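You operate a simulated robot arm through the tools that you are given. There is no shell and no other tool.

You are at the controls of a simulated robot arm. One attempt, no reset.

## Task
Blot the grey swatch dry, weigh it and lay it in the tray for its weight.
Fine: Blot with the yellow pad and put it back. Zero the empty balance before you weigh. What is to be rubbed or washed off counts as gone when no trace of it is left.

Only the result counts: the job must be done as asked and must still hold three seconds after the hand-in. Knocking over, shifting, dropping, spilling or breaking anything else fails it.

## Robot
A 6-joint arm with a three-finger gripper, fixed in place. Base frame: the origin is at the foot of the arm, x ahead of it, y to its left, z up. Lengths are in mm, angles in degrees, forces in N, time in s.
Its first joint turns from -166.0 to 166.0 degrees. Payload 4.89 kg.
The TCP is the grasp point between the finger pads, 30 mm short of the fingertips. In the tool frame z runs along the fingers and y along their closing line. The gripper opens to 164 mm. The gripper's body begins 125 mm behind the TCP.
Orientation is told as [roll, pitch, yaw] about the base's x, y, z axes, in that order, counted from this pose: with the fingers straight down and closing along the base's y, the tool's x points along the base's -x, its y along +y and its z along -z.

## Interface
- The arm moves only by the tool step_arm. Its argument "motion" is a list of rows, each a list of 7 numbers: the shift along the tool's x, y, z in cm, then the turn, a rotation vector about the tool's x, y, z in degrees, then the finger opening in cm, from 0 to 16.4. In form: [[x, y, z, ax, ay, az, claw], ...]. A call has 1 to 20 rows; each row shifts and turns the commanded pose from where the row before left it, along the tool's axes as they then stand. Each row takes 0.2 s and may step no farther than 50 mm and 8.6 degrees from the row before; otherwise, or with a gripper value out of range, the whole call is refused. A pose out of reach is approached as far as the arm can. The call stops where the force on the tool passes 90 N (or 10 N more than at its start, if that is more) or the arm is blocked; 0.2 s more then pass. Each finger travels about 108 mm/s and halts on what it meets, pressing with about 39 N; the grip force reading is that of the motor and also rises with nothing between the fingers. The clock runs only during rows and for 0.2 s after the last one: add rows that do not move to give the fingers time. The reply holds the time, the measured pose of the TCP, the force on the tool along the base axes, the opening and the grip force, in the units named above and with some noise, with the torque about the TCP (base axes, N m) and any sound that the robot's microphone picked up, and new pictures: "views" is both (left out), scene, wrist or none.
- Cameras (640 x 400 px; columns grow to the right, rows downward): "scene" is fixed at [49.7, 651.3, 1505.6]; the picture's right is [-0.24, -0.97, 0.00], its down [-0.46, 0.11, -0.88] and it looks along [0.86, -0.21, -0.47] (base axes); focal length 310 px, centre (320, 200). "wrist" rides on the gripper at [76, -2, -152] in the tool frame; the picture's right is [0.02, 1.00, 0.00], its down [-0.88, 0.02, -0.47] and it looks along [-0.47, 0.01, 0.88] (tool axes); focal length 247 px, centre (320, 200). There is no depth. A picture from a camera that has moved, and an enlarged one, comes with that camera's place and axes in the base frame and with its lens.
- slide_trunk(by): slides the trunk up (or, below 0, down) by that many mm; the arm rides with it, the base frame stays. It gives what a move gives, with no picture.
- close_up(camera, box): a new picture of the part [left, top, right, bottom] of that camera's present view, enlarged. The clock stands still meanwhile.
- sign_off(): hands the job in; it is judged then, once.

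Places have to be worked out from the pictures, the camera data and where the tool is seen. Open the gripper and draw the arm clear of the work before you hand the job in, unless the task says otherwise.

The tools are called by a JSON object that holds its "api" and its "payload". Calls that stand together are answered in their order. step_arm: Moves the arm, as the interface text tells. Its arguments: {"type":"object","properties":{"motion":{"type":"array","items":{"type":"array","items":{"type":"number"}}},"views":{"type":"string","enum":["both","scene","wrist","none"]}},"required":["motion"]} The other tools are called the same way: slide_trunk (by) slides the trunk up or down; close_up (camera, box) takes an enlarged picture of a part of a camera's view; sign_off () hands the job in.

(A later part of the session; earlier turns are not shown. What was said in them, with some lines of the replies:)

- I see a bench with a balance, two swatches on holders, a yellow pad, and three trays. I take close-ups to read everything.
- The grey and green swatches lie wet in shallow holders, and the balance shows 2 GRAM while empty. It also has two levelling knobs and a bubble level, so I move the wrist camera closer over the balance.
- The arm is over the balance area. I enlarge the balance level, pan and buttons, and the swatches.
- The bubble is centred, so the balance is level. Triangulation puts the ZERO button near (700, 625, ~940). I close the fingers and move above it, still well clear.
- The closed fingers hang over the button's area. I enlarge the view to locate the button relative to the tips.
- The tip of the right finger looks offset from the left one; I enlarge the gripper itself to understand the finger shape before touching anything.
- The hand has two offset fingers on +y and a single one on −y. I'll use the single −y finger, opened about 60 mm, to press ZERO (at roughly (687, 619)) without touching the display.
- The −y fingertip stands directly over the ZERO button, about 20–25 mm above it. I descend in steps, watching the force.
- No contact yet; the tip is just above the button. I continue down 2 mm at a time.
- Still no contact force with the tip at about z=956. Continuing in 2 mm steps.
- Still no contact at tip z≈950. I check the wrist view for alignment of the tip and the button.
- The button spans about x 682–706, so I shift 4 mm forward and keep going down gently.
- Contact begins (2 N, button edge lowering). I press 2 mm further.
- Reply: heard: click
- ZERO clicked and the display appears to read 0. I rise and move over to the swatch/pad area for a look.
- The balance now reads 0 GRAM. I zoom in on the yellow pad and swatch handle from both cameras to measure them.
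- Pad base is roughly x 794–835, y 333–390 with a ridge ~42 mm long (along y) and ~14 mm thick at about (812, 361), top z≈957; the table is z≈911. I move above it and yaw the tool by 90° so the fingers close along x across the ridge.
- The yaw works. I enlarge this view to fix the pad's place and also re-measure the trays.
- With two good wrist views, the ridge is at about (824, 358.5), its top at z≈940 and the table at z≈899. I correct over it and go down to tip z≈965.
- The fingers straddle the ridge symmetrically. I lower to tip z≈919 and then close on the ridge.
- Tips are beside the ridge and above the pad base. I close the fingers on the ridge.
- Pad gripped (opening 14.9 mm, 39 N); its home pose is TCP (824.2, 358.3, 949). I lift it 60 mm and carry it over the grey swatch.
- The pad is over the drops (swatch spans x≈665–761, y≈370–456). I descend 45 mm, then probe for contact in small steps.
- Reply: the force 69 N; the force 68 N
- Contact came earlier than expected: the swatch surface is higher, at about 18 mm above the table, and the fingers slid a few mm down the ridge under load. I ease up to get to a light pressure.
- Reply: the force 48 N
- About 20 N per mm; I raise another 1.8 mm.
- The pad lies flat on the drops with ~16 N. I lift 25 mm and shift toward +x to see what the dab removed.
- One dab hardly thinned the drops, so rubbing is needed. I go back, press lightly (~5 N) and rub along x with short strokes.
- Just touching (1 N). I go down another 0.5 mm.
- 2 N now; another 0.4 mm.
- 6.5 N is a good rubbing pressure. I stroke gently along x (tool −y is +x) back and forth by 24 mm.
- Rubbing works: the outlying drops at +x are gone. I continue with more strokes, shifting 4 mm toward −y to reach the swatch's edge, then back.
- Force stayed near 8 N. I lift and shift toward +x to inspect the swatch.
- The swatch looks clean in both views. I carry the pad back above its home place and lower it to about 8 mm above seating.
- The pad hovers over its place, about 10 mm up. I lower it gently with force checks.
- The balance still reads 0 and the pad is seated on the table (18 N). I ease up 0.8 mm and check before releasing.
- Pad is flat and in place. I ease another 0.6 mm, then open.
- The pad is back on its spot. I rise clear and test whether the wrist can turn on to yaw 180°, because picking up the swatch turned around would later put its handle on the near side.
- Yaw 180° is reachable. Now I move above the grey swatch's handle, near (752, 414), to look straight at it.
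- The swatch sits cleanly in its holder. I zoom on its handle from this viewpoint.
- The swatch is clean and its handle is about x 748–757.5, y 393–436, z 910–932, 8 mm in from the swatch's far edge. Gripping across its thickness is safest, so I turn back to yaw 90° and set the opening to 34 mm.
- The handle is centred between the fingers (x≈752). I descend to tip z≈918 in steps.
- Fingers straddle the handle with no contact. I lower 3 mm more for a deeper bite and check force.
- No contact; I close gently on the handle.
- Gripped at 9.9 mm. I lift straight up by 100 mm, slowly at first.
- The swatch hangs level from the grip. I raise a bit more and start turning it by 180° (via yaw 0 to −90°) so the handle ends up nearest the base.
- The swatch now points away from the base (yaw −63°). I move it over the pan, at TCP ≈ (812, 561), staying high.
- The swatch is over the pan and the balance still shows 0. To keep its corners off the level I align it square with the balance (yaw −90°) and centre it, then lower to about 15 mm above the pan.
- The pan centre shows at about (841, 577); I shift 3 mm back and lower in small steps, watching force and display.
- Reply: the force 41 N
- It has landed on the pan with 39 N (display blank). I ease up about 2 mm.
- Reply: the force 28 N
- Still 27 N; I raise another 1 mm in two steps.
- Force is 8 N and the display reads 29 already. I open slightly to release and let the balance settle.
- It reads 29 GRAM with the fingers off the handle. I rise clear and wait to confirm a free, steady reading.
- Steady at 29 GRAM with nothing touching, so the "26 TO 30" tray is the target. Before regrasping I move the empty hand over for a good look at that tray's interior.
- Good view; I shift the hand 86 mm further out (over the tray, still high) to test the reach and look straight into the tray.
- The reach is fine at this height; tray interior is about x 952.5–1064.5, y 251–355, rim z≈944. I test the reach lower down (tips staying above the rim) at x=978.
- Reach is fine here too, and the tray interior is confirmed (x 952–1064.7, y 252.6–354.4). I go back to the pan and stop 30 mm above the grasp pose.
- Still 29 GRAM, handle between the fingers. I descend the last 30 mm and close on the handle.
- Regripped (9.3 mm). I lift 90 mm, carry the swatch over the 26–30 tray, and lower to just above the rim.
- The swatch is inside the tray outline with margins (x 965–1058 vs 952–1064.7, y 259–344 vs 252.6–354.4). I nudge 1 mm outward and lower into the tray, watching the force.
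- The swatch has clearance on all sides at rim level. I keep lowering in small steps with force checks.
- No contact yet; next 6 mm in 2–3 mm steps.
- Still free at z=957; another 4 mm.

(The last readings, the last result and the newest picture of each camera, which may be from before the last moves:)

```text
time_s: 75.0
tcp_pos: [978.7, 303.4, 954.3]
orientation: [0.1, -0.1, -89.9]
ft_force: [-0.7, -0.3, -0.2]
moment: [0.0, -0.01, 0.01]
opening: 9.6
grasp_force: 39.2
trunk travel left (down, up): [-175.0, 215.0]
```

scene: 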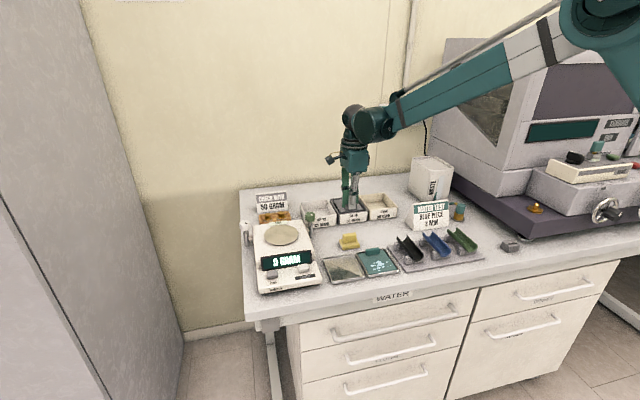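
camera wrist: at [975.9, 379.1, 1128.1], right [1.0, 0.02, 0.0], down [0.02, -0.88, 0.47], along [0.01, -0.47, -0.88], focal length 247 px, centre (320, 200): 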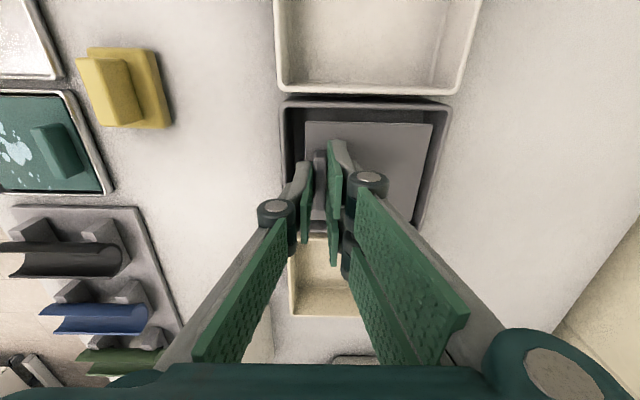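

Free at z≈954; I continue 2 mm at a time.

{"api": "step_arm", "payload": {"motion": [[0, 0, 0.2, 0, 0, 0, 0.6]], "views": "none"}}

{"api": "close_up", "payload": {"camera": "wrist", "box": [240, 60, 480, 240]}}

{"api": "close_up", "payload": {"camera": "scene", "box": [310, 170, 400, 240]}}

```text
time_s: 75.4
tcp_pos: [977.3, 303.1, 952.1]
orientation: [0.1, -0.1, -90.0]
ft_force: [-0.6, 0.3, -0.1]
moment: [0.01, -0.01, -0.03]
opening: 9.6
grasp_force: 39.1
trunk travel left (down, up): [-175.0, 215.0]
```

```text
2.22 times, centred on (360, 150) of wrist
camera zoom: at [976.0, 379.4, 1102.9], right [1.0, 0.02, 0.0], down [0.02, -0.88, 0.47], along [0.01, -0.47, -0.88], focal length 549 px, centre (231, 311)
```

zoom: 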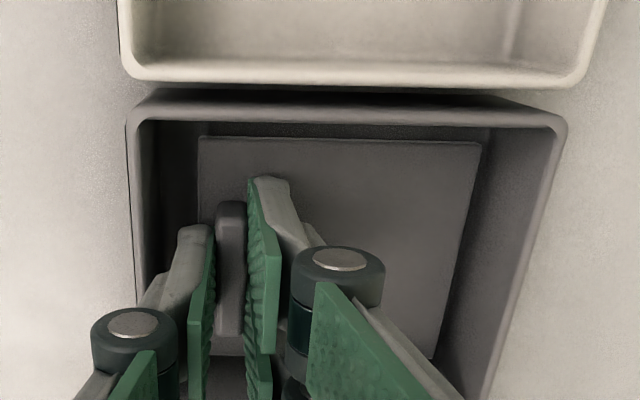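

```text
5.71 times, centred on (355, 205) of scene
camera zoom: at [49.7, 651.3, 1505.6], right [-0.24, -0.97, 0.0], down [-0.46, 0.11, -0.88], along [0.86, -0.21, -0.47], focal length 1771 px, centre (120, 171)
```

zoom: 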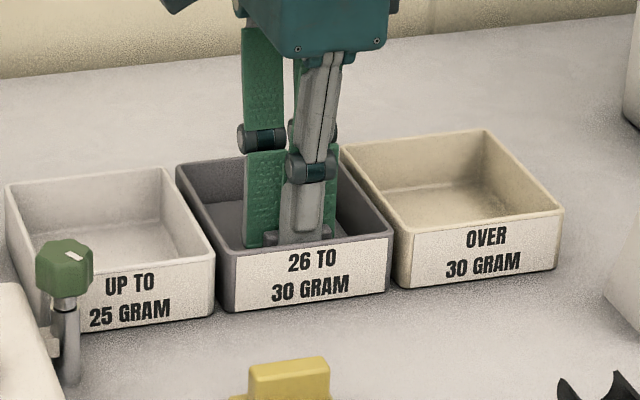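

Clearances remain good. I continue down 2 mm at a time until touch.

{"api": "step_arm", "payload": {"motion": [[0, 0, 0.2, 0, 0, 0, 0.6]], "views": "none"}}

```text
time_s: 75.8
tcp_pos: [978.3, 303.7, 950.2]
orientation: [0.0, 0.0, -90.0]
ft_force: [-0.2, 0.0, -0.4]
moment: [0.01, 0.01, 0.0]
opening: 9.8
grasp_force: 38.9
trunk travel left (down, up): [-175.0, 215.0]
```

Free at z≈950; another 2 mm.

{"api": "step_arm", "payload": {"motion": [[0, 0, 0.15, 0, 0, 0, 0.6]], "views": "none"}}

```text
time_s: 76.2
tcp_pos: [978.1, 301.8, 947.7]
orientation: [0.1, 0.0, -90.1]
ft_force: [-0.7, -0.3, 0.5]
moment: [0.0, 0.0, 0.05]
opening: 9.7
grasp_force: 38.8
trunk travel left (down, up): [-175.0, 215.0]
```

Still free; another 1.5 mm.

{"api": "step_arm", "payload": {"motion": [[0, 0, 0.15, 0, 0, 0, 0.6]], "views": "none"}}

```text
time_s: 76.6
tcp_pos: [978.7, 302.7, 946.9]
orientation: [0.0, 0.1, -89.9]
ft_force: [-0.1, -0.6, 0.4]
moment: [0.0, -0.02, 0.03]
opening: 9.7
grasp_force: 38.7
trunk travel left (down, up): [-175.0, 215.0]
```

Still no force; another 1.5 mm.

{"api": "step_arm", "payload": {"motion": [[0, 0, 0.15, 0, 0, 0, 0.6]], "views": "none"}}

```text
time_s: 77.0
tcp_pos: [979.5, 302.7, 945.5]
orientation: [0.1, 0.1, -90.0]
ft_force: [0.2, 0.8, -0.6]
moment: [-0.04, -0.01, -0.02]
opening: 9.8
grasp_force: 39.2
trunk travel left (down, up): [-175.0, 215.0]
```

Another 1.5 mm.

{"api": "step_arm", "payload": {"motion": [[0, 0, 0.15, 0, 0, 0, 0.6]], "views": "none"}}

{"api": "close_up", "payload": {"camera": "wrist", "box": [240, 60, 480, 240]}}

```text
time_s: 77.4
tcp_pos: [978.7, 302.5, 945.0]
orientation: [0.1, 0.0, -90.1]
ft_force: [5.2, 1.3, 13.8]
moment: [-0.03, -0.16, 0.03]
opening: 9.7
grasp_force: 39.0
trunk travel left (down, up): [-175.0, 215.0]
```

```text
2.22 times, centred on (360, 150) of wrist
camera zoom: at [975.5, 378.7, 1096.0], right [1.0, 0.02, 0.0], down [0.02, -0.88, 0.47], along [0.01, -0.47, -0.88], focal length 549 px, centre (231, 311)
```

zoom: 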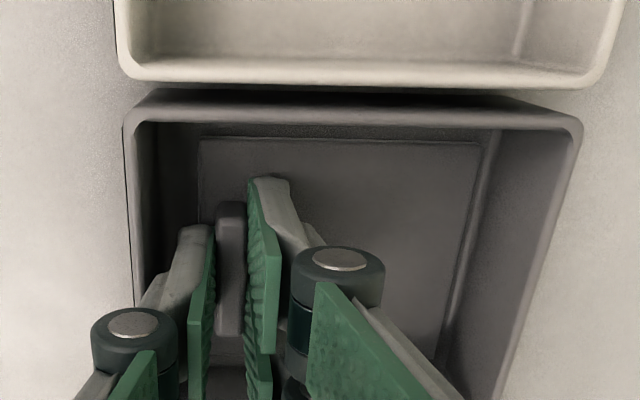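

It touches the tray floor (14 N). I ease up 0.6 mm and open just enough (14 mm) to release without touching the tray wall.

{"api": "step_arm", "payload": {"motion": [[0, 0, -0.06, 0, 0, 0, 0.6], [0, 0, 0, 0, 0, 0, 1.1], [0, 0, 0, 0, 0, 0, 1.4], [0, 0, 0, 0, 0, 0, 1.4], [0, 0, 0, 0, 0, 0, 1.4]], "views": "none"}}

{"api": "close_up", "payload": {"camera": "wrist", "box": [240, 60, 480, 240]}}

```text
time_s: 78.6
tcp_pos: [977.7, 302.8, 944.1]
orientation: [0.0, 0.0, -90.0]
ft_force: [1.8, 0.2, 0.1]
moment: [-0.01, 0.0, -0.01]
opening: 13.2
grasp_force: 0.1
trunk travel left (down, up): [-175.0, 215.0]
```

```text
2.22 times, centred on (360, 150) of wrist
camera zoom: at [975.8, 379.0, 1095.6], right [1.0, 0.02, 0.0], down [0.02, -0.88, 0.47], along [0.01, -0.47, -0.88], focal length 549 px, centre (231, 311)
```

zoom: 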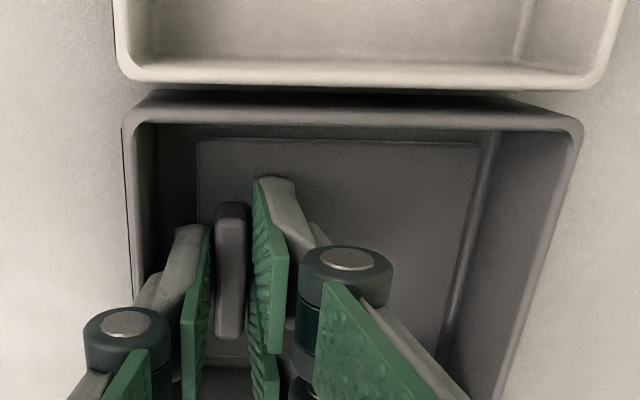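

The handle is free on both sides; the opening stopped slightly short with 1.8 N along x, so the near finger may graze the wall. I shift 0.8 mm outward and lift slowly straight up.

{"api": "step_arm", "payload": {"motion": [[0, 0.08, 0, 0, 0, 0, 1.3], [0, 0, -0.3, 0, 0, 0, 1.3], [0, 0, -0.5, 0, 0, 0, 1.3]], "views": "none"}}

{"api": "close_up", "payload": {"camera": "wrist", "box": [240, 60, 480, 240]}}

```text
time_s: 79.4
tcp_pos: [978.8, 303.2, 952.7]
orientation: [0.0, 0.0, -90.1]
ft_force: [0.2, 0.3, -0.1]
moment: [-0.02, 0.04, -0.02]
opening: 12.9
grasp_force: 0.1
trunk travel left (down, up): [-175.0, 215.0]
```

```text
2.22 times, centred on (360, 150) of wrist
camera zoom: at [976.3, 379.0, 1104.1], right [1.0, 0.02, 0.0], down [0.02, -0.88, 0.47], along [0.01, -0.47, -0.88], focal length 549 px, centre (231, 311)
```

zoom: 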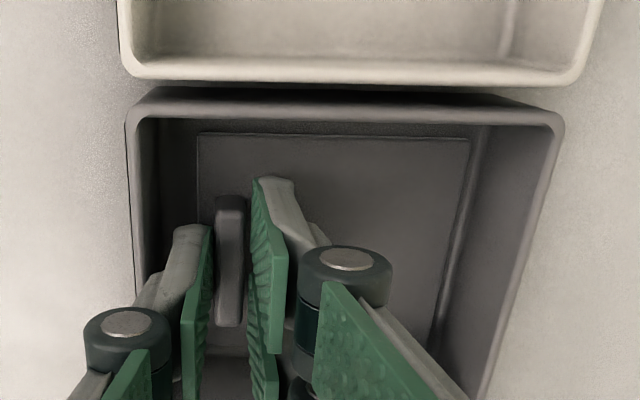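

The swatch stays on the tray floor and forces are zero. I raise the hand clear above the rim.

{"api": "step_arm", "payload": {"motion": [[0, 0, -1, 0, 0, 0, 1.3], [0, 0, -2, 0, 0, 0, 1.3], [0, 0, -4, 0, 0, 0, 1.3], [0, 0, -4, 0, 0, 0, 1.3], [0, 0, -4, 0, 0, 0, 1.3], [0, -4.5, -2, 0, 0, 0, 1.3], [0, -4.5, -2, 0, 0, 0, 1.3], [0, -4.5, 0, 0, 0, 0, 1.3], [0, -4.5, 0, 0, 0, 0, 1.3], [0, 0, 0, 0, 0, 0, 6]]}}

{"api": "close_up", "payload": {"camera": "scene", "box": [240, 170, 400, 290]}}

{"api": "close_up", "payload": {"camera": "wrist", "box": [340, 0, 560, 200]}}

```text
time_s: 81.6
tcp_pos: [798.3, 302.6, 1140.4]
orientation: [0.0, -0.1, -90.0]
ft_force: [-0.4, 0.0, 0.7]
moment: [-0.01, -0.11, -0.03]
opening: 60.0
grasp_force: 0.1
trunk travel left (down, up): [-175.0, 215.0]
camera wrist: at [796.8, 378.9, 1291.8], right [1.0, 0.02, 0.0], down [0.02, -0.88, 0.47], along [0.01, -0.47, -0.88], focal length 247 px, centre (320, 200)
```

scene: 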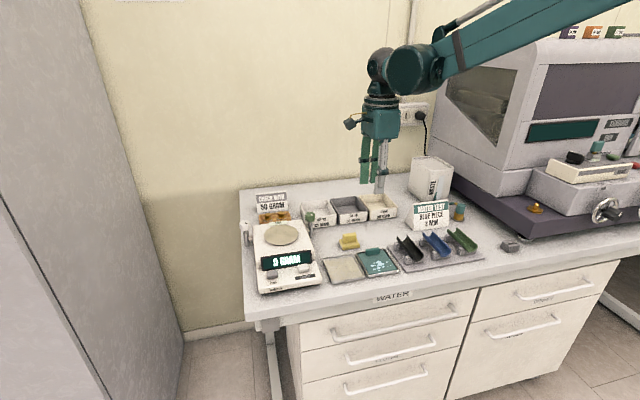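
wrist: 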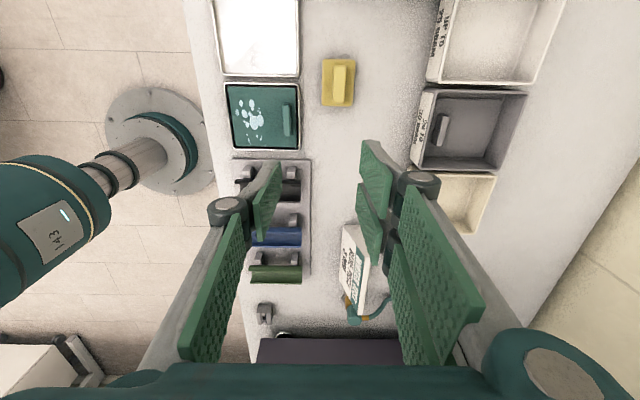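

```text
3.33 times, centred on (320, 230) of scene
camera zoom: at [49.7, 651.3, 1505.6], right [-0.24, -0.97, 0.0], down [-0.46, 0.11, -0.88], along [0.86, -0.21, -0.47], focal length 1033 px, centre (320, 100)
```

zoom: 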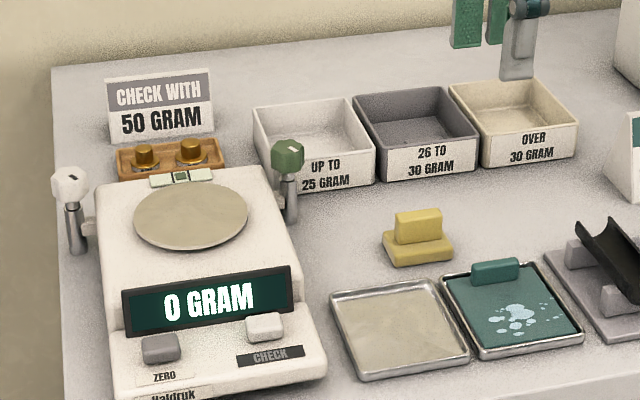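

```text
2.00 times, centred on (450, 100) of wrist
camera zoom: at [796.8, 378.9, 1291.8], right [1.0, 0.02, 0.0], down [0.02, -0.88, 0.47], along [0.01, -0.47, -0.88], focal length 494 px, centre (60, 400)
```

zoom: 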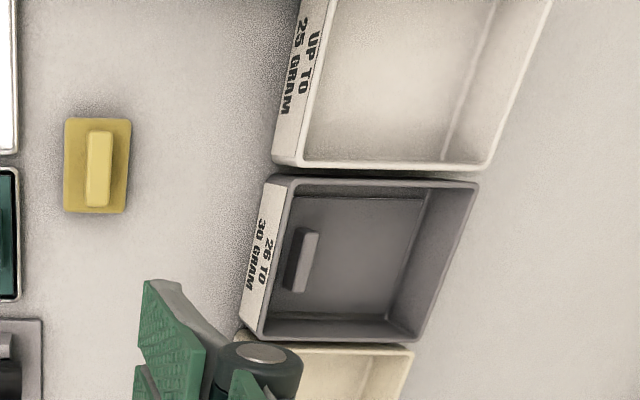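

The swatch lies flat in the 26–30 tray, the pad is back, the balance reads 0 and all else is unchanged. I draw the arm up and back before handing in.

{"api": "step_arm", "payload": {"motion": [[0, -4, -2, 0, 0, 0, 8], [0, -4, -2, 0, 0, 0, 8], [0, -4, -2, 0, 0, 0, 8], [0, -4, -2, 0, 0, 0, 8], [0, -4, -2, 0, 0, 0, 8], [0, -4, -2, 0, 0, 0, 8], [0, 0, 0, 0, 0, 0, 8]]}}

{"api": "close_up", "payload": {"camera": "scene", "box": [300, 180, 400, 260]}}

```text
time_s: 83.2
tcp_pos: [558.9, 302.1, 1262.6]
orientation: [0.0, 0.1, -90.0]
ft_force: [-0.7, 0.1, 1.1]
moment: [0.11, -0.2, 0.0]
opening: 80.0
grasp_force: 0.1
trunk travel left (down, up): [-175.0, 215.0]
camera wrist: at [555.9, 379.6, 1414.5], right [1.0, 0.02, 0.0], down [0.02, -0.88, 0.47], along [0.01, -0.47, -0.88], focal length 247 px, centre (320, 200)
```

scene: 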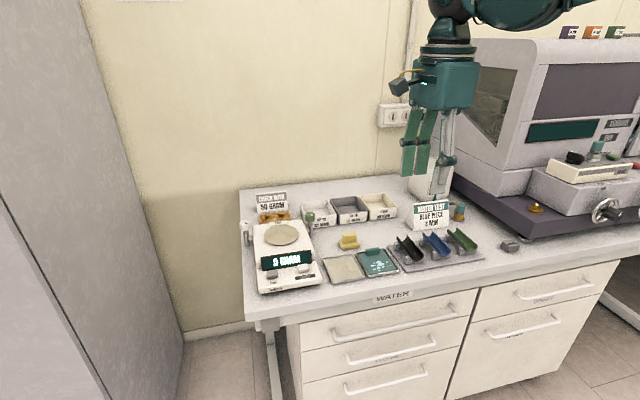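
wrist: 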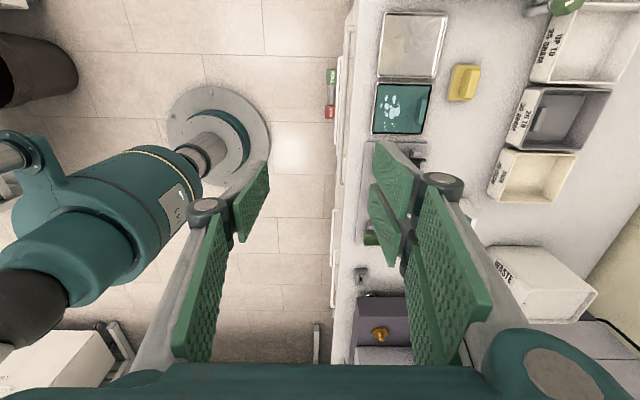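

```text
5.00 times, centred on (350, 220) of scene
camera zoom: at [49.7, 651.3, 1505.6], right [-0.24, -0.97, 0.0], down [-0.46, 0.11, -0.88], along [0.86, -0.21, -0.47], focal length 1549 px, centre (170, 100)
```

zoom: 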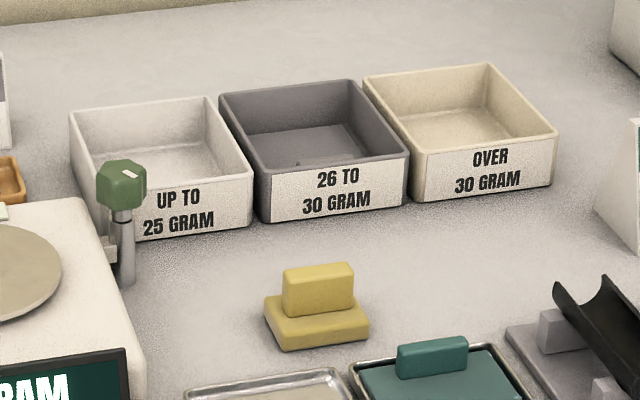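

The arm is clear, the gripper is open, and everything is in its place. I hand in the job.

{"api": "sign_off", "payload": {}}

```text
The job is handed in.
```

The grey swatch is dry, weighed at 29 grams, and lying in the "26 TO 30 GRAM" tray. I have handed the job in; no verdict came back.

- **Zeroing:** The empty balance showed 2 GRAM at the start. I pressed ZERO before weighing, and it read 0 GRAM until the swatch went on.
- **Blotting:** A first dab barely thinned the drops, so I rubbed with the yellow pad until no drops showed in either camera. That first dab pressed at about 69 N, harder than I meant. The swatch and its holder looked unmoved afterwards.
- **Pad:** It is back where it came from, about 2 mm off along x by my estimate.
- **Weighing:** The reading held at 29 GRAM with nothing touching the swatch.
- **Tray:** The near finger may have lightly touched the tray wall (under 2 N) when I let go. The final pictures show the tray and everything else in place.

I did not use the 50 gram check weights, since the task only asked for zeroing.
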